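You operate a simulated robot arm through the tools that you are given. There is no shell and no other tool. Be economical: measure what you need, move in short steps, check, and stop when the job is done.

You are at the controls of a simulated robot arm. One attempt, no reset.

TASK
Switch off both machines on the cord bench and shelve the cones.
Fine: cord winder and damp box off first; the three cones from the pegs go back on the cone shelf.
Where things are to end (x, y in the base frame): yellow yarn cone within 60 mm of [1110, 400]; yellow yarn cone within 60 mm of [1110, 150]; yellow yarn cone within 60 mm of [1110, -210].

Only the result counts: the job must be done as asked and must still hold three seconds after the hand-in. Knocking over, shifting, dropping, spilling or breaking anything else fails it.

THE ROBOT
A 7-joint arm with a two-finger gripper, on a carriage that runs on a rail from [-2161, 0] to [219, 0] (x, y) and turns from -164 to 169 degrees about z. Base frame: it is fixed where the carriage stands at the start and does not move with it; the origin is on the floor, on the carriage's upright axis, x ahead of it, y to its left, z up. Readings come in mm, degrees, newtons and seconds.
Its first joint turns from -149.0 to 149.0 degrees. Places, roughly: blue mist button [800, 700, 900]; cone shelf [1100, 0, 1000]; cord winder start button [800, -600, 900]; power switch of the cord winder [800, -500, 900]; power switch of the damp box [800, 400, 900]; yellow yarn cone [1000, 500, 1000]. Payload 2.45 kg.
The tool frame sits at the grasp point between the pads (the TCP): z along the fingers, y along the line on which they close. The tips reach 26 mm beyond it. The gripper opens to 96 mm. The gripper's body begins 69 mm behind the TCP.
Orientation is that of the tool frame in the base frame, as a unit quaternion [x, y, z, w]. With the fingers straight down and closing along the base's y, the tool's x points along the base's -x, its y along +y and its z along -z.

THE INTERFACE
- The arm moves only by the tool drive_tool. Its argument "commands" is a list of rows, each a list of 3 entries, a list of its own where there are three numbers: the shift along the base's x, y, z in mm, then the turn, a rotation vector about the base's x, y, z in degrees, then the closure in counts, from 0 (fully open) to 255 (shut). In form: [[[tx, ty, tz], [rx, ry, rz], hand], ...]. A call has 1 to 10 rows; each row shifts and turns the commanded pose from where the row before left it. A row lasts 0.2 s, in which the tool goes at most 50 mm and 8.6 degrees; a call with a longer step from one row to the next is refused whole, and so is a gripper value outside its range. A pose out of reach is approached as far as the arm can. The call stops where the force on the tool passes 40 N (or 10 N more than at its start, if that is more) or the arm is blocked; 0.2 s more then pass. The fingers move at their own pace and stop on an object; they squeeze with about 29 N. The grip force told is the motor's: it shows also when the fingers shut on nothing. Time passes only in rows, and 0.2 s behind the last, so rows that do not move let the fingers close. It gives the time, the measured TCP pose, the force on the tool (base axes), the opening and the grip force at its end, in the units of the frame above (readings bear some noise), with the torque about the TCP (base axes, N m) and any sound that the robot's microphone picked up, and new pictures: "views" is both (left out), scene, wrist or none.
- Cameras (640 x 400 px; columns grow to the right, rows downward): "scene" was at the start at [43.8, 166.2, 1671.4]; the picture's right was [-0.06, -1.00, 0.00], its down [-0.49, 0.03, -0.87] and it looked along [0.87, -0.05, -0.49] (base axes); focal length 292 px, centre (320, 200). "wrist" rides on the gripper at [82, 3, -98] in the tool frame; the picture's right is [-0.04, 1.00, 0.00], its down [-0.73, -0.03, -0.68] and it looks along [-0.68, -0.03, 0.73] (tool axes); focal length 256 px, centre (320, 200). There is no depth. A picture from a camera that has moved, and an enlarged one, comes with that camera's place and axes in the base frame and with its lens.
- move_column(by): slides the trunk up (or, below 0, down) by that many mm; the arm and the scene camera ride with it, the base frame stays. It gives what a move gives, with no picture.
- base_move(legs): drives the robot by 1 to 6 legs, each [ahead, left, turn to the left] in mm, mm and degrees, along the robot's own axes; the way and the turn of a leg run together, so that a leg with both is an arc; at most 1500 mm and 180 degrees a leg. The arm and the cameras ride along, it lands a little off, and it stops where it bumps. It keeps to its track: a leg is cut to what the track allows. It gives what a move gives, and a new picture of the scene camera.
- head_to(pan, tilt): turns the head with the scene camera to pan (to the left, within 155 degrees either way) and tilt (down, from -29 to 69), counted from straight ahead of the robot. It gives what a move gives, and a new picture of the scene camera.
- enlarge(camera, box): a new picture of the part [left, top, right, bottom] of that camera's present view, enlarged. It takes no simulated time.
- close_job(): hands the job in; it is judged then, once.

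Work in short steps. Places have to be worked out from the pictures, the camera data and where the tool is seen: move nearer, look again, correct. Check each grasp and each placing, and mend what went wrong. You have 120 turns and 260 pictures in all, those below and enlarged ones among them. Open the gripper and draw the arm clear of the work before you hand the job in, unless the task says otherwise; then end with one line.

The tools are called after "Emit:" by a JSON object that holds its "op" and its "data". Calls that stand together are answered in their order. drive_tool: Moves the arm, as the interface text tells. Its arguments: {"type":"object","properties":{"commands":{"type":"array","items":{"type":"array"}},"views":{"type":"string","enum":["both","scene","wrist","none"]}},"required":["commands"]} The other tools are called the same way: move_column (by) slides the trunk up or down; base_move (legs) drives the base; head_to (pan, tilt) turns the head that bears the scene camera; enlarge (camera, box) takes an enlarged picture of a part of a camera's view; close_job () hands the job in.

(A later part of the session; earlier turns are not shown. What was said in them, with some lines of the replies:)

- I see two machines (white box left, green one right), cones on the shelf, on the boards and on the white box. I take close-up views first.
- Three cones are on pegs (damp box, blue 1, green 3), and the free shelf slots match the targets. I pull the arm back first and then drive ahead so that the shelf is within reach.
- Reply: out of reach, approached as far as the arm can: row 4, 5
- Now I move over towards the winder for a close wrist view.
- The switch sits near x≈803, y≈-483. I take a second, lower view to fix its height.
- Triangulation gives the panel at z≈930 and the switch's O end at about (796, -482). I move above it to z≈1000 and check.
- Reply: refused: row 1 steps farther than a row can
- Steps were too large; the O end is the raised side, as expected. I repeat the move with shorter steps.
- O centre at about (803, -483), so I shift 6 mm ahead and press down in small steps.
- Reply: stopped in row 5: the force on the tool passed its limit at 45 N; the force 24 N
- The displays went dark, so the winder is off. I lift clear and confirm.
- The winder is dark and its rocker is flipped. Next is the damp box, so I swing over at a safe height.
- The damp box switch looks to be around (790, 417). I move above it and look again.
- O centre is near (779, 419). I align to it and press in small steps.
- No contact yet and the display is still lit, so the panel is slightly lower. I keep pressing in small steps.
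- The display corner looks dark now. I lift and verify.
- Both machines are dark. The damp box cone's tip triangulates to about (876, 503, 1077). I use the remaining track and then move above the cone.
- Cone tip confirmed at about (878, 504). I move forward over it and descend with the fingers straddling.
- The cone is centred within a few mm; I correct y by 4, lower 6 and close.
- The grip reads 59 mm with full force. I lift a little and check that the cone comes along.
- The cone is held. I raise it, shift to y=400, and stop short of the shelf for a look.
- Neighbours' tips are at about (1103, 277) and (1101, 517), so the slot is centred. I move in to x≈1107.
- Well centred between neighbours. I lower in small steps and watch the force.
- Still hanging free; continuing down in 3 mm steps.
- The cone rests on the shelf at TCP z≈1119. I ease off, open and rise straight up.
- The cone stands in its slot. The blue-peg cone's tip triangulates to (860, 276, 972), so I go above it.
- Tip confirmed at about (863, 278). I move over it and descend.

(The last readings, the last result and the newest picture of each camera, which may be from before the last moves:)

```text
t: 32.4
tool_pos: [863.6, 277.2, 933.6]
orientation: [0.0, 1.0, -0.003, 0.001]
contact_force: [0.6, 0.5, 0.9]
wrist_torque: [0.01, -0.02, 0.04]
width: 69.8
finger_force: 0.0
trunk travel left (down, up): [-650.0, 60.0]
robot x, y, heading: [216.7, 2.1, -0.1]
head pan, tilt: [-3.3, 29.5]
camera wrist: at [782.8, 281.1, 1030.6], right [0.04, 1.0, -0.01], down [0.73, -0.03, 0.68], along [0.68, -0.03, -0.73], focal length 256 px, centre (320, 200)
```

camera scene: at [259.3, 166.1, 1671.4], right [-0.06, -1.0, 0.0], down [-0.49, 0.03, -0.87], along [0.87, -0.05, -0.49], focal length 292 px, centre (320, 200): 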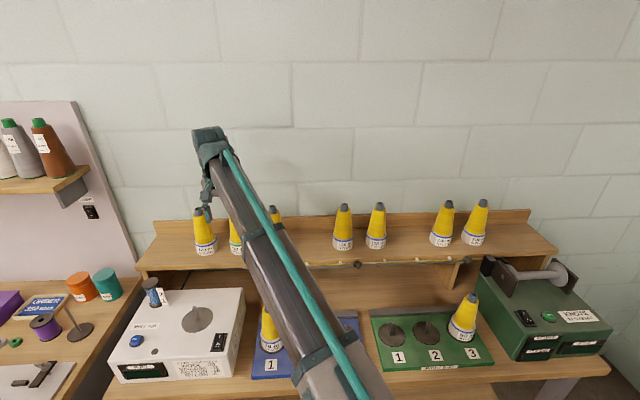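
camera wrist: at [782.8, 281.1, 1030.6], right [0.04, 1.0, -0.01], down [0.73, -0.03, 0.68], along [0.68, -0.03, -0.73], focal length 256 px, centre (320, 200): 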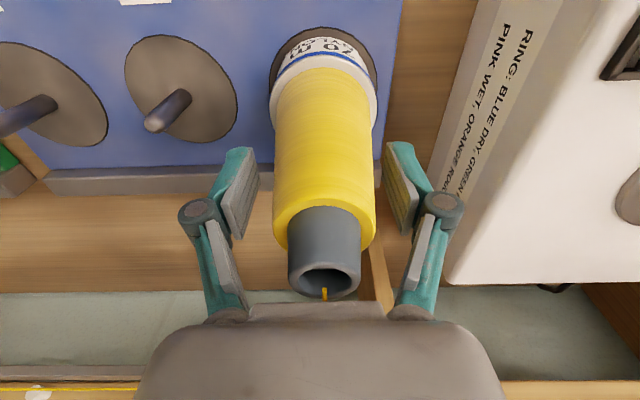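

Aligned at the same depth as before; I nudge 2 mm in y, close and lift a bit.

Emit:
{"op": "drive_tool", "data": {"commands": [[[0, 2, 0], [0, 0, 0], 70], [[0, 0, 0], [0, 0, 0], 255], [[0, 0, 0], [0, 0, 0], 255], [[0, 0, 0], [0, 0, 0], 255], [[0, 0, 10], [0, 0, 0], 255], [[0, 0, 15], [0, 0, 0], 255], [[0, 0, 15], [0, 0, 0], 255]], "views": "wrist"}}

```text
t: 34.0
tool_pos: [864.0, 279.0, 973.3]
orientation: [0.0, 1.0, -0.004, 0.001]
contact_force: [0.1, -0.1, -2.5]
wrist_torque: [-0.07, 0.03, -0.01]
width: 60.2
finger_force: 29.0
trunk travel left (down, up): [-650.0, 60.0]
robot x, y, heading: [215.4, -1.6, 0.1]
head pan, tilt: [-3.3, 29.5]
camera wrist: at [783.1, 282.9, 1071.2], right [0.04, 1.0, -0.01], down [0.73, -0.03, 0.68], along [0.68, -0.03, -0.73], focal length 256 px, centre (320, 200)
```

wrist: 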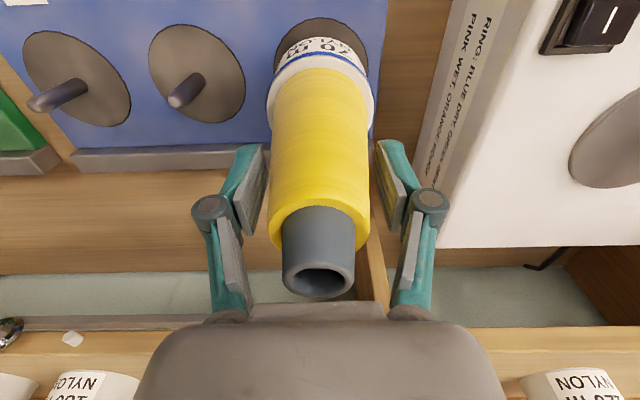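

The cone is held and off the peg. I lift it above shelf level and shift towards y≈152.

Emit:
{"op": "drive_tool", "data": {"commands": [[[0, 0, 42], [0, 0, 0], 255], [[0, 0, 42], [0, 0, 0], 255], [[0, 0, 42], [0, 0, 0], 255], [[0, 0, 42], [0, 0, 0], 255], [[0, 0, 42], [0, 0, 0], 255], [[20, -42, 0], [0, 0, 0], 255], [[20, -42, 0], [0, 0, 0], 255], [[20, -42, 0], [0, 0, 0], 255], [[30, 0, 0], [0, 0, 0], 255]], "views": "both"}}

```text
t: 36.0
tool_pos: [955.8, 153.8, 1182.0]
orientation: [0.0, 1.0, -0.003, 0.001]
contact_force: [-0.1, -0.4, -1.0]
wrist_torque: [0.0, 0.01, 0.01]
width: 60.2
finger_force: 29.0
trunk travel left (down, up): [-650.0, 60.0]
robot x, y, heading: [215.1, -0.1, 0.2]
head pan, tilt: [-3.3, 29.5]
camera scene: at [260.9, 166.1, 1671.4], right [-0.06, -1.0, 0.0], down [-0.49, 0.03, -0.87], along [0.87, -0.05, -0.49], focal length 292 px, centre (320, 200)
camera wrist: at [874.1, 156.4, 1280.5], right [0.04, 1.0, -0.01], down [0.73, -0.03, 0.68], along [0.68, -0.03, -0.73], focal length 256 px, centre (320, 200)
```

scene: 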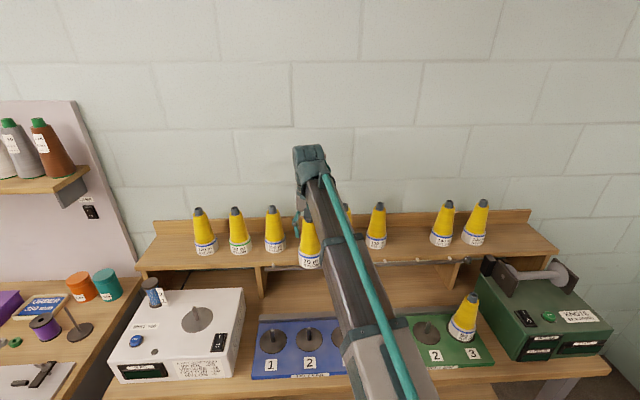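
wrist: 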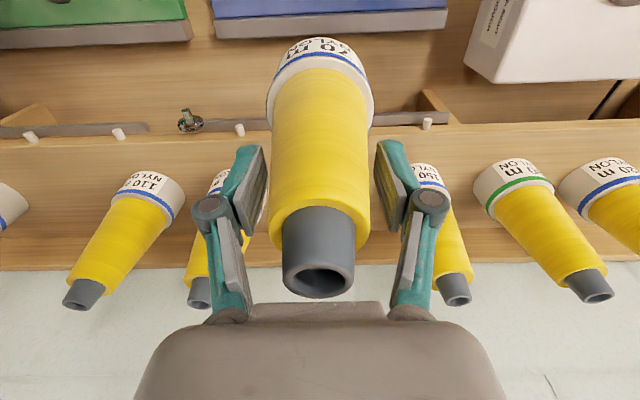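

Centred between the neighbours. I move in and lower to just above contact height.

Emit:
{"op": "drive_tool", "data": {"commands": [[[40, 0, 0], [0, 0, 0], 255], [[40, 0, 0], [0, 0, 0], 255], [[40, 0, 0], [0, 0, 0], 255], [[31, 0, 0], [0, 0, 0], 255], [[0, 0, -30], [0, 0, 0], 255], [[0, 0, -12], [0, 0, 0], 255], [[0, 0, -5], [0, 0, 0], 255], [[0, 0, -5], [0, 0, 0], 255]], "views": "wrist"}}

```text
t: 37.8
tool_pos: [1105.8, 153.7, 1131.5]
orientation: [0.0, 1.0, -0.004, 0.001]
contact_force: [-0.4, -0.7, -2.3]
wrist_torque: [0.01, 0.01, 0.01]
width: 60.4
finger_force: 28.9
trunk travel left (down, up): [-650.0, 60.0]
robot x, y, heading: [214.9, 1.7, 0.1]
head pan, tilt: [-3.3, 29.5]
camera wrist: at [1023.9, 156.6, 1228.6], right [0.04, 1.0, -0.01], down [0.73, -0.03, 0.68], along [0.68, -0.03, -0.73], focal length 256 px, centre (320, 200)
```

wrist: 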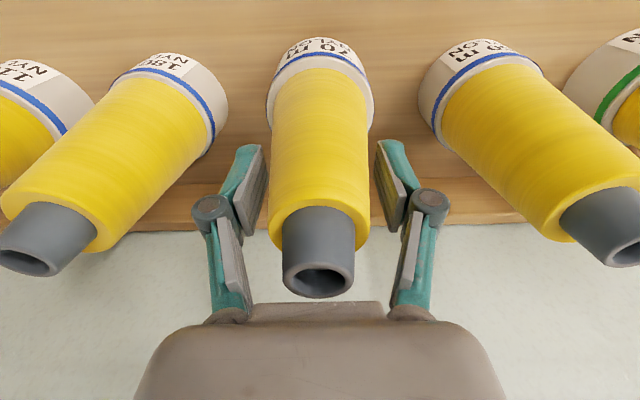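

Emit:
{"op": "drive_tool", "data": {"commands": [[[0, 0, -3], [0, 0, 0], 255], [[0, 0, -3], [0, 0, 0], 255], [[0, 0, -3], [0, 0, 0], 255]], "views": "none"}}

```text
t: 38.6
tool_pos: [1104.8, 154.4, 1120.7]
orientation: [0.0, 1.0, -0.003, 0.001]
contact_force: [-0.2, -0.4, -2.3]
wrist_torque: [0.02, -0.02, 0.0]
width: 60.6
finger_force: 28.5
trunk travel left (down, up): [-650.0, 60.0]
robot x, y, heading: [215.5, -2.8, -0.0]
head pan, tilt: [-3.3, 29.5]
```

No contact yet at z 1121; two more small steps.

Emit:
{"op": "drive_tool", "data": {"commands": [[[0, 0, -2], [0, 0, 0], 255], [[0, 0, -2], [0, 0, 0], 255]], "views": "none"}}

```text
t: 39.2
tool_pos: [1106.4, 153.0, 1118.1]
orientation: [0.0, 1.0, -0.003, 0.001]
contact_force: [-0.7, -0.2, -1.8]
wrist_torque: [-0.01, 0.03, 0.01]
width: 60.5
finger_force: 29.2
trunk travel left (down, up): [-650.0, 60.0]
robot x, y, heading: [216.4, 0.0, -0.0]
head pan, tilt: [-3.3, 29.5]
```

Emit:
{"op": "drive_tool", "data": {"commands": [[[0, 0, -2], [0, 0, 0], 255], [[0, 0, -1], [0, 0, 0], 255]], "views": "none"}}

```text
t: 39.8
tool_pos: [1104.6, 153.6, 1115.4]
orientation: [0.0, 1.0, -0.003, 0.002]
contact_force: [0.5, -0.1, -1.5]
wrist_torque: [0.07, -0.03, 0.02]
width: 60.5
finger_force: 29.2
trunk travel left (down, up): [-650.0, 60.0]
robot x, y, heading: [221.2, 4.2, -0.1]
head pan, tilt: [-3.3, 29.5]
```

Emit:
{"op": "drive_tool", "data": {"commands": [[[0, 0, -2], [0, 0, 0], 255], [[0, 0, -1], [0, 0, 0], 255]], "views": "wrist"}}

```text
t: 40.4
tool_pos: [1103.9, 153.0, 1115.0]
orientation: [0.0, 1.0, -0.002, 0.003]
contact_force: [5.1, 1.8, 20.2]
wrist_torque: [0.18, 0.19, -0.05]
width: 60.7
finger_force: 29.0
trunk travel left (down, up): [-650.0, 60.0]
robot x, y, heading: [215.2, 0.0, 0.3]
head pan, tilt: [-3.3, 29.5]
camera wrist: at [1023.1, 156.3, 1212.8], right [0.04, 1.0, -0.01], down [0.73, -0.03, 0.68], along [0.68, -0.03, -0.73], focal length 256 px, centre (320, 200)
```

wrist: 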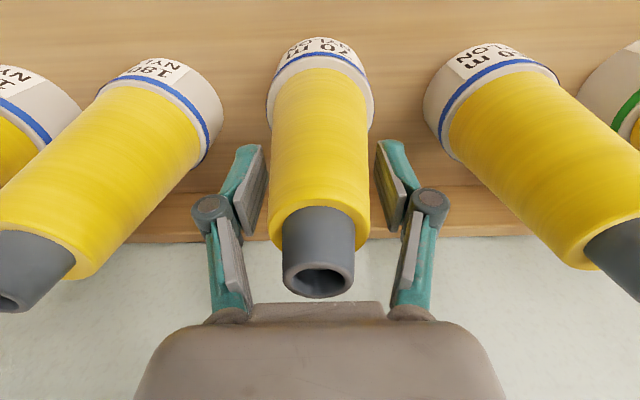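

Contact with the shelf. I ease off, open, rise and back out.

Emit:
{"op": "drive_tool", "data": {"commands": [[[0, 0, 1], [0, 0, 0], 255], [[0, 0, 0], [0, 0, 0], 60], [[0, 0, 0], [0, 0, 0], 60], [[0, 0, 25], [0, 0, 0], 60], [[0, 0, 40], [0, 0, 0], 60], [[0, 0, 40], [0, 0, 0], 60], [[-40, 0, 0], [0, 0, 0], 60], [[-40, 0, 0], [0, 0, 0], 60], [[-40, 0, 0], [0, 0, 0], 60]]}}

```text
t: 42.4
tool_pos: [985.1, 153.9, 1218.5]
orientation: [0.0, 1.0, -0.003, 0.001]
contact_force: [0.7, 0.1, 0.5]
wrist_torque: [-0.02, 0.01, -0.01]
width: 73.4
finger_force: 0.0
trunk travel left (down, up): [-650.0, 60.0]
robot x, y, heading: [216.3, 0.1, 0.2]
head pan, tilt: [-3.3, 29.5]
camera scene: at [259.2, 166.1, 1671.4], right [-0.06, -1.0, 0.0], down [-0.49, 0.03, -0.87], along [0.87, -0.05, -0.49], focal length 292 px, centre (320, 200)
camera wrist: at [903.1, 156.5, 1317.2], right [0.04, 1.0, -0.01], down [0.73, -0.03, 0.68], along [0.68, -0.03, -0.73], focal length 256 px, centre (320, 200)
```

scene: 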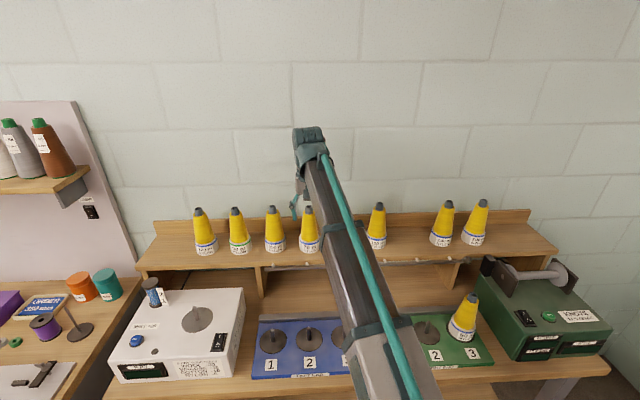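
wrist: 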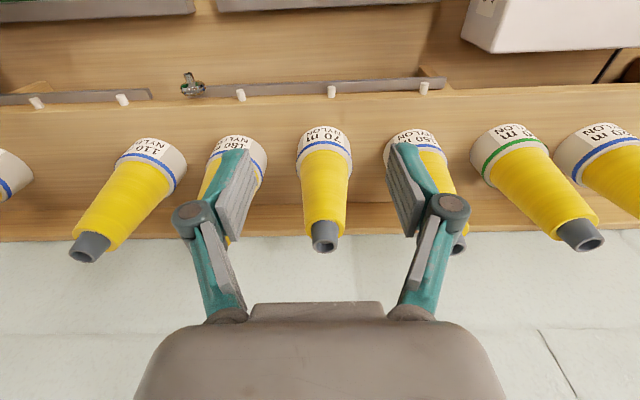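

Second cone placed. Now the green-peg cone, whose tip I estimate near (866, -327, 970); I travel there.

Emit:
{"op": "drive_tool", "data": {"commands": [[[-5, -48, 0], [0, 0, 0], 70], [[-5, -48, 0], [0, 0, 0], 70], [[-10, -48, 0], [0, 0, 0], 70], [[-10, -48, 0], [0, 0, 0], 70], [[-10, -48, 0], [0, 0, 0], 70], [[-10, -48, 0], [0, 0, 0], 70], [[-10, -48, 0], [0, 0, 0], 70], [[-10, -48, 0], [0, 0, 0], 70], [[-10, -48, 0], [0, 0, 0], 70], [[-10, -48, 0], [0, 0, 0], 70]], "views": "none"}}

Emit:
{"op": "drive_tool", "data": {"commands": [[[-15, 0, -40], [0, 0, 0], 70], [[-15, 0, -40], [0, 0, 0], 70], [[-10, 0, -45], [0, 0, 0], 70], [[0, 0, -30], [0, 0, 0], 70]], "views": "wrist"}}

```text
t: 44.6
tool_pos: [895.1, -328.4, 1218.7]
orientation: [-0.001, 1.0, -0.003, 0.001]
contact_force: [0.5, 0.1, 0.5]
wrist_torque: [0.01, 0.01, -0.01]
width: 69.3
finger_force: 0.1
trunk travel left (down, up): [-650.0, 60.0]
robot x, y, heading: [219.2, -2.6, 0.1]
head pan, tilt: [-3.3, 29.5]
```

```text
t: 45.6
tool_pos: [853.9, -327.7, 1063.2]
orientation: [-0.001, 1.0, -0.002, 0.001]
contact_force: [0.6, 0.0, 0.2]
wrist_torque: [0.01, -0.03, -0.02]
width: 69.5
finger_force: 0.0
trunk travel left (down, up): [-650.0, 60.0]
robot x, y, heading: [213.1, 2.8, 0.2]
head pan, tilt: [-3.3, 29.5]
camera wrist: at [773.6, -324.8, 1160.4], right [0.04, 1.0, -0.01], down [0.73, -0.03, 0.68], along [0.68, -0.03, -0.73], focal length 256 px, centre (320, 200)
```

wrist: 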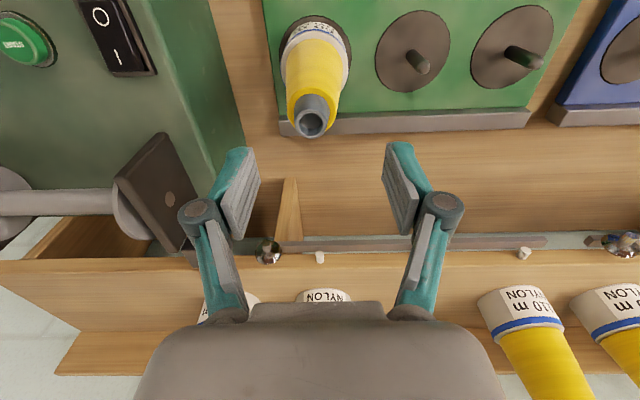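

Tip at about (864, -336.5). I align and descend.

Emit:
{"op": "drive_tool", "data": {"commands": [[[10, -8, 0], [0, 0, 0], 70], [[0, 0, -40], [0, 0, 0], 70], [[0, 0, -40], [0, 0, 0], 70], [[0, 0, -30], [0, 0, 0], 70], [[0, 0, -18], [0, 0, 0], 70]], "views": "wrist"}}

```text
t: 46.8
tool_pos: [865.0, -335.2, 932.5]
orientation: [0.001, 1.0, -0.004, 0.002]
contact_force: [-0.2, 0.4, -0.2]
wrist_torque: [-0.03, -0.01, 0.01]
width: 69.6
finger_force: 0.0
trunk travel left (down, up): [-650.0, 60.0]
robot x, y, heading: [215.2, -1.7, -0.1]
head pan, tilt: [-3.3, 29.5]
camera wrist: at [784.2, -331.5, 1032.1], right [0.04, 1.0, -0.01], down [0.73, -0.03, 0.68], along [0.68, -0.03, -0.73], focal length 256 px, centre (320, 200)
```

wrist: 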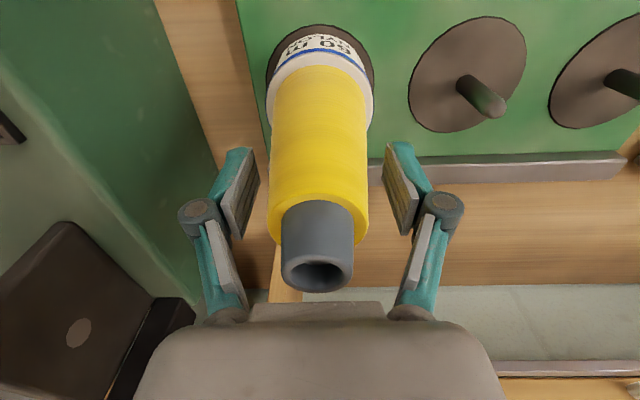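

Well centred. I close and lift a little.

Emit:
{"op": "drive_tool", "data": {"commands": [[[0, -1, 0], [0, 0, 0], 70], [[0, 0, 0], [0, 0, 0], 255], [[0, 0, 0], [0, 0, 0], 255], [[0, 0, 0], [0, 0, 0], 255], [[0, 0, 10], [0, 0, 0], 255], [[0, 0, 15], [0, 0, 0], 255], [[0, 0, 15], [0, 0, 0], 255]], "views": "wrist"}}

```text
t: 48.4
tool_pos: [865.3, -336.3, 975.0]
orientation: [0.0, 1.0, -0.003, 0.001]
contact_force: [0.5, 0.2, -2.4]
wrist_torque: [-0.01, -0.04, -0.01]
width: 60.1
finger_force: 29.6
trunk travel left (down, up): [-650.0, 60.0]
robot x, y, heading: [216.9, 3.0, -0.3]
head pan, tilt: [-3.3, 29.5]
camera wrist: at [783.8, -333.0, 1073.2], right [0.04, 1.0, -0.01], down [0.73, -0.03, 0.68], along [0.68, -0.03, -0.73], focal length 256 px, centre (320, 200)
```

wrist: 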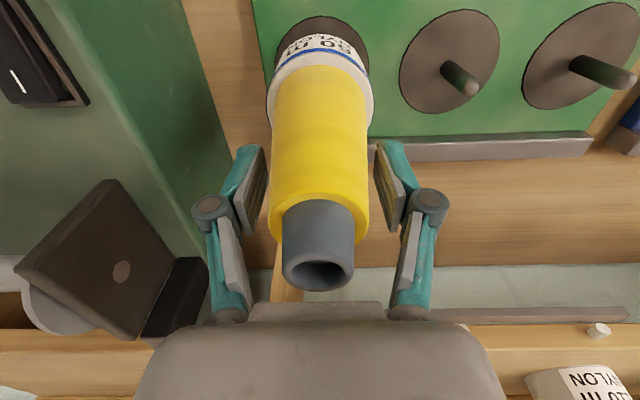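

Held. I lift it above the shelf and shift to y≈-208.

Emit:
{"op": "drive_tool", "data": {"commands": [[[0, 0, 42], [0, 0, 0], 255], [[0, 0, 42], [0, 0, 0], 255], [[0, 0, 42], [0, 0, 0], 255], [[0, 0, 42], [0, 0, 0], 255], [[0, 0, 42], [0, 0, 0], 255], [[20, 43, 0], [0, 0, 0], 255], [[20, 43, 0], [0, 0, 0], 255], [[20, 42, 0], [0, 0, 0], 255], [[30, 0, 0], [0, 0, 0], 255]], "views": "both"}}

```text
t: 50.4
tool_pos: [956.6, -207.4, 1184.5]
orientation: [0.0, 1.0, -0.004, 0.002]
contact_force: [0.4, 0.2, -1.9]
wrist_torque: [0.01, 0.01, 0.0]
width: 60.0
finger_force: 29.1
trunk travel left (down, up): [-650.0, 60.0]
robot x, y, heading: [216.6, -5.0, 0.0]
head pan, tilt: [-3.3, 29.5]
camera scene: at [261.0, 166.3, 1671.4], right [-0.06, -1.0, 0.0], down [-0.49, 0.03, -0.87], along [0.87, -0.05, -0.49], focal length 292 px, centre (320, 200)
camera wrist: at [874.7, -204.1, 1282.4], right [0.04, 1.0, -0.01], down [0.73, -0.03, 0.68], along [0.68, -0.03, -0.73], focal length 256 px, centre (320, 200)
```

scene: 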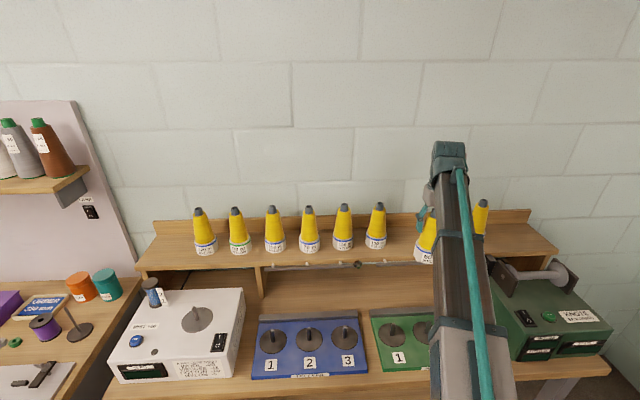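
wrist: 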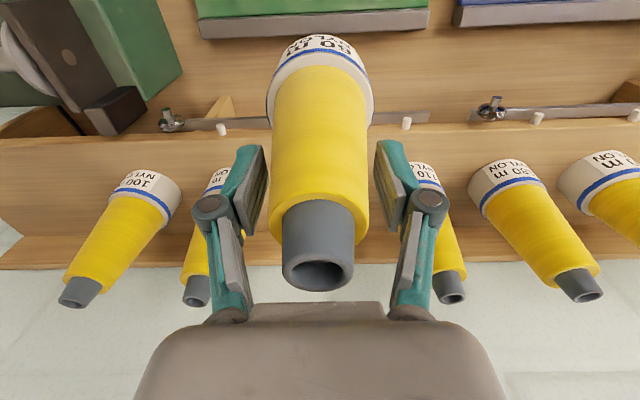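

Centred in the slot to within a couple of mm. I move in and lower close to the shelf.

Emit:
{"op": "drive_tool", "data": {"commands": [[[40, 0, 0], [0, 0, 0], 255], [[40, -1, 0], [0, 0, 0], 255], [[40, 0, 0], [0, 0, 0], 255], [[31, -1, 0], [0, 0, 0], 255], [[0, 0, -30], [0, 0, 0], 255], [[0, 0, -16], [0, 0, 0], 255], [[0, 0, -8], [0, 0, 0], 255], [[0, 0, -6], [0, 0, 0], 255], [[0, 0, -3], [0, 0, 0], 255]], "views": "wrist"}}

```text
t: 52.4
tool_pos: [1106.5, -210.8, 1120.2]
orientation: [0.0, 1.0, -0.004, 0.001]
contact_force: [0.4, -0.2, -2.2]
wrist_torque: [0.04, -0.03, 0.0]
width: 60.0
finger_force: 29.0
trunk travel left (down, up): [-650.0, 60.0]
robot x, y, heading: [218.9, -1.4, -0.1]
head pan, tilt: [-3.3, 29.5]
camera wrist: at [1024.8, -206.3, 1219.7], right [0.04, 1.0, -0.01], down [0.73, -0.03, 0.68], along [0.68, -0.03, -0.73], focal length 256 px, centre (320, 200)
```

wrist: 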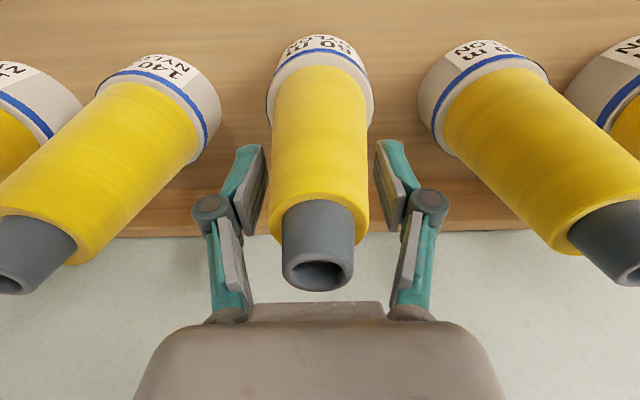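

Emit:
{"op": "drive_tool", "data": {"commands": [[[0, 0, -2], [0, 0, 0], 255], [[0, 0, -2], [0, 0, 0], 255]], "views": "none"}}

```text
t: 53.0
tool_pos: [1106.5, -208.2, 1117.6]
orientation: [0.0, 1.0, -0.003, 0.001]
contact_force: [-0.3, -0.9, -2.2]
wrist_torque: [-0.02, -0.03, 0.01]
width: 60.3
finger_force: 28.9
trunk travel left (down, up): [-650.0, 60.0]
robot x, y, heading: [216.2, -0.4, -0.2]
head pan, tilt: [-3.3, 29.5]
```

Not touching yet; two more small steps.

Emit:
{"op": "drive_tool", "data": {"commands": [[[0, 0, -2], [0, 0, 0], 255], [[0, 0, -1.5], [0, 0, 0], 255]], "views": "none"}}

```text
t: 53.6
tool_pos: [1105.5, -208.8, 1116.1]
orientation: [0.001, 1.0, -0.003, 0.003]
contact_force: [3.2, -0.2, 13.6]
wrist_torque: [0.08, 0.25, -0.02]
width: 60.0
finger_force: 29.4
trunk travel left (down, up): [-650.0, 60.0]
robot x, y, heading: [215.1, -0.1, 0.0]
head pan, tilt: [-3.3, 29.5]
```

Contact. I ease off, release, rise and back out.

Emit:
{"op": "drive_tool", "data": {"commands": [[[0, 0, 1], [0, 0, 0], 255], [[0, 0, 0], [0, 0, 0], 60], [[0, 0, 0], [0, 0, 0], 60], [[0, 0, 25], [0, 0, 0], 60], [[0, 0, 40], [0, 0, 0], 60], [[0, 0, 40], [0, 0, 0], 60], [[-45, 0, 0], [0, 0, 0], 60], [[-45, 0, 0], [0, 0, 0], 60], [[-45, 0, 0], [0, 0, 0], 0], [[-45, 0, 0], [0, 0, 0], 0]]}}

Emit:
{"op": "enlarge", "data": {"camera": "scene", "box": [360, 180, 640, 380]}}

Emit:
{"op": "enlarge", "data": {"camera": "scene", "box": [100, 180, 380, 390]}}

```text
t: 55.8
tool_pos: [924.2, -208.4, 1219.3]
orientation: [0.0, 1.0, -0.004, 0.001]
contact_force: [-0.3, -0.2, -0.8]
wrist_torque: [-0.02, -0.01, 0.01]
width: 95.8
finger_force: 0.3
trunk travel left (down, up): [-650.0, 60.0]
robot x, y, heading: [215.1, 2.0, 0.1]
head pan, tilt: [-3.3, 29.5]
camera scene: at [259.2, 166.3, 1671.4], right [-0.06, -1.0, 0.0], down [-0.49, 0.03, -0.87], along [0.87, -0.05, -0.49], focal length 292 px, centre (320, 200)
camera wrist: at [843.1, -205.9, 1317.9], right [0.04, 1.0, -0.01], down [0.73, -0.03, 0.68], along [0.68, -0.03, -0.73], focal length 256 px, centre (320, 200)
```

scene: 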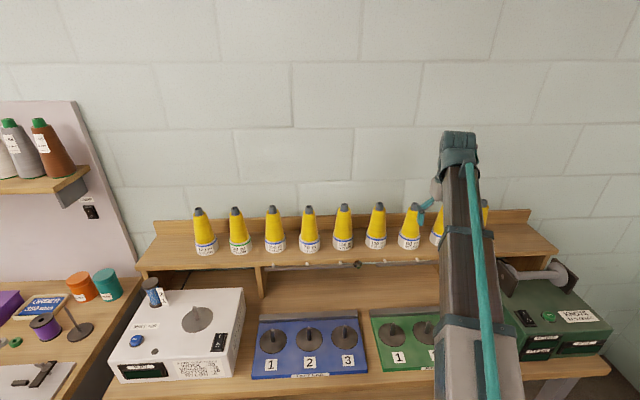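
wrist: 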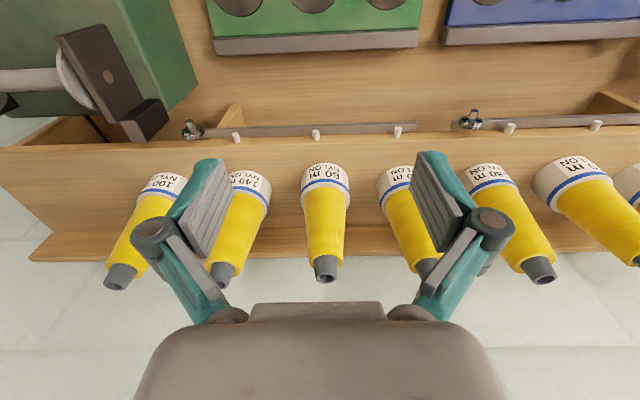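

```text
2.00 times, centred on (500, 280) of scene
camera zoom: at [259.2, 166.3, 1671.4], right [-0.06, -1.0, 0.0], down [-0.49, 0.03, -0.87], along [0.87, -0.05, -0.49], focal length 583 px, centre (-40, 40)
```

zoom: 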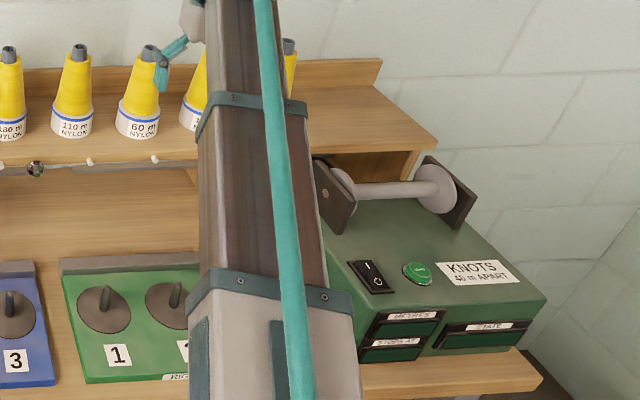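

```text
1.90 times, centred on (240, 285) of scene
camera zoom: at [259.2, 166.3, 1671.4], right [-0.06, -1.0, 0.0], down [-0.49, 0.03, -0.87], along [0.87, -0.05, -0.49], focal length 555 px, centre (472, 38)
```

zoom: 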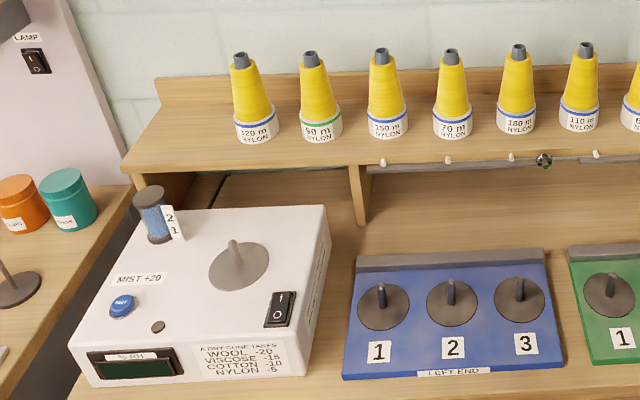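

All three cones stand in their slots, both machines are dark, the gripper is open and the arm is clear. Handing in.

Emit:
{"op": "close_job", "data": {}}

```text
The job is handed in.
```

The cord winder and the damp box are both off. The three peg cones are back on the cone shelf at about [1105, 400], [1105, 154] and [1106, -209].
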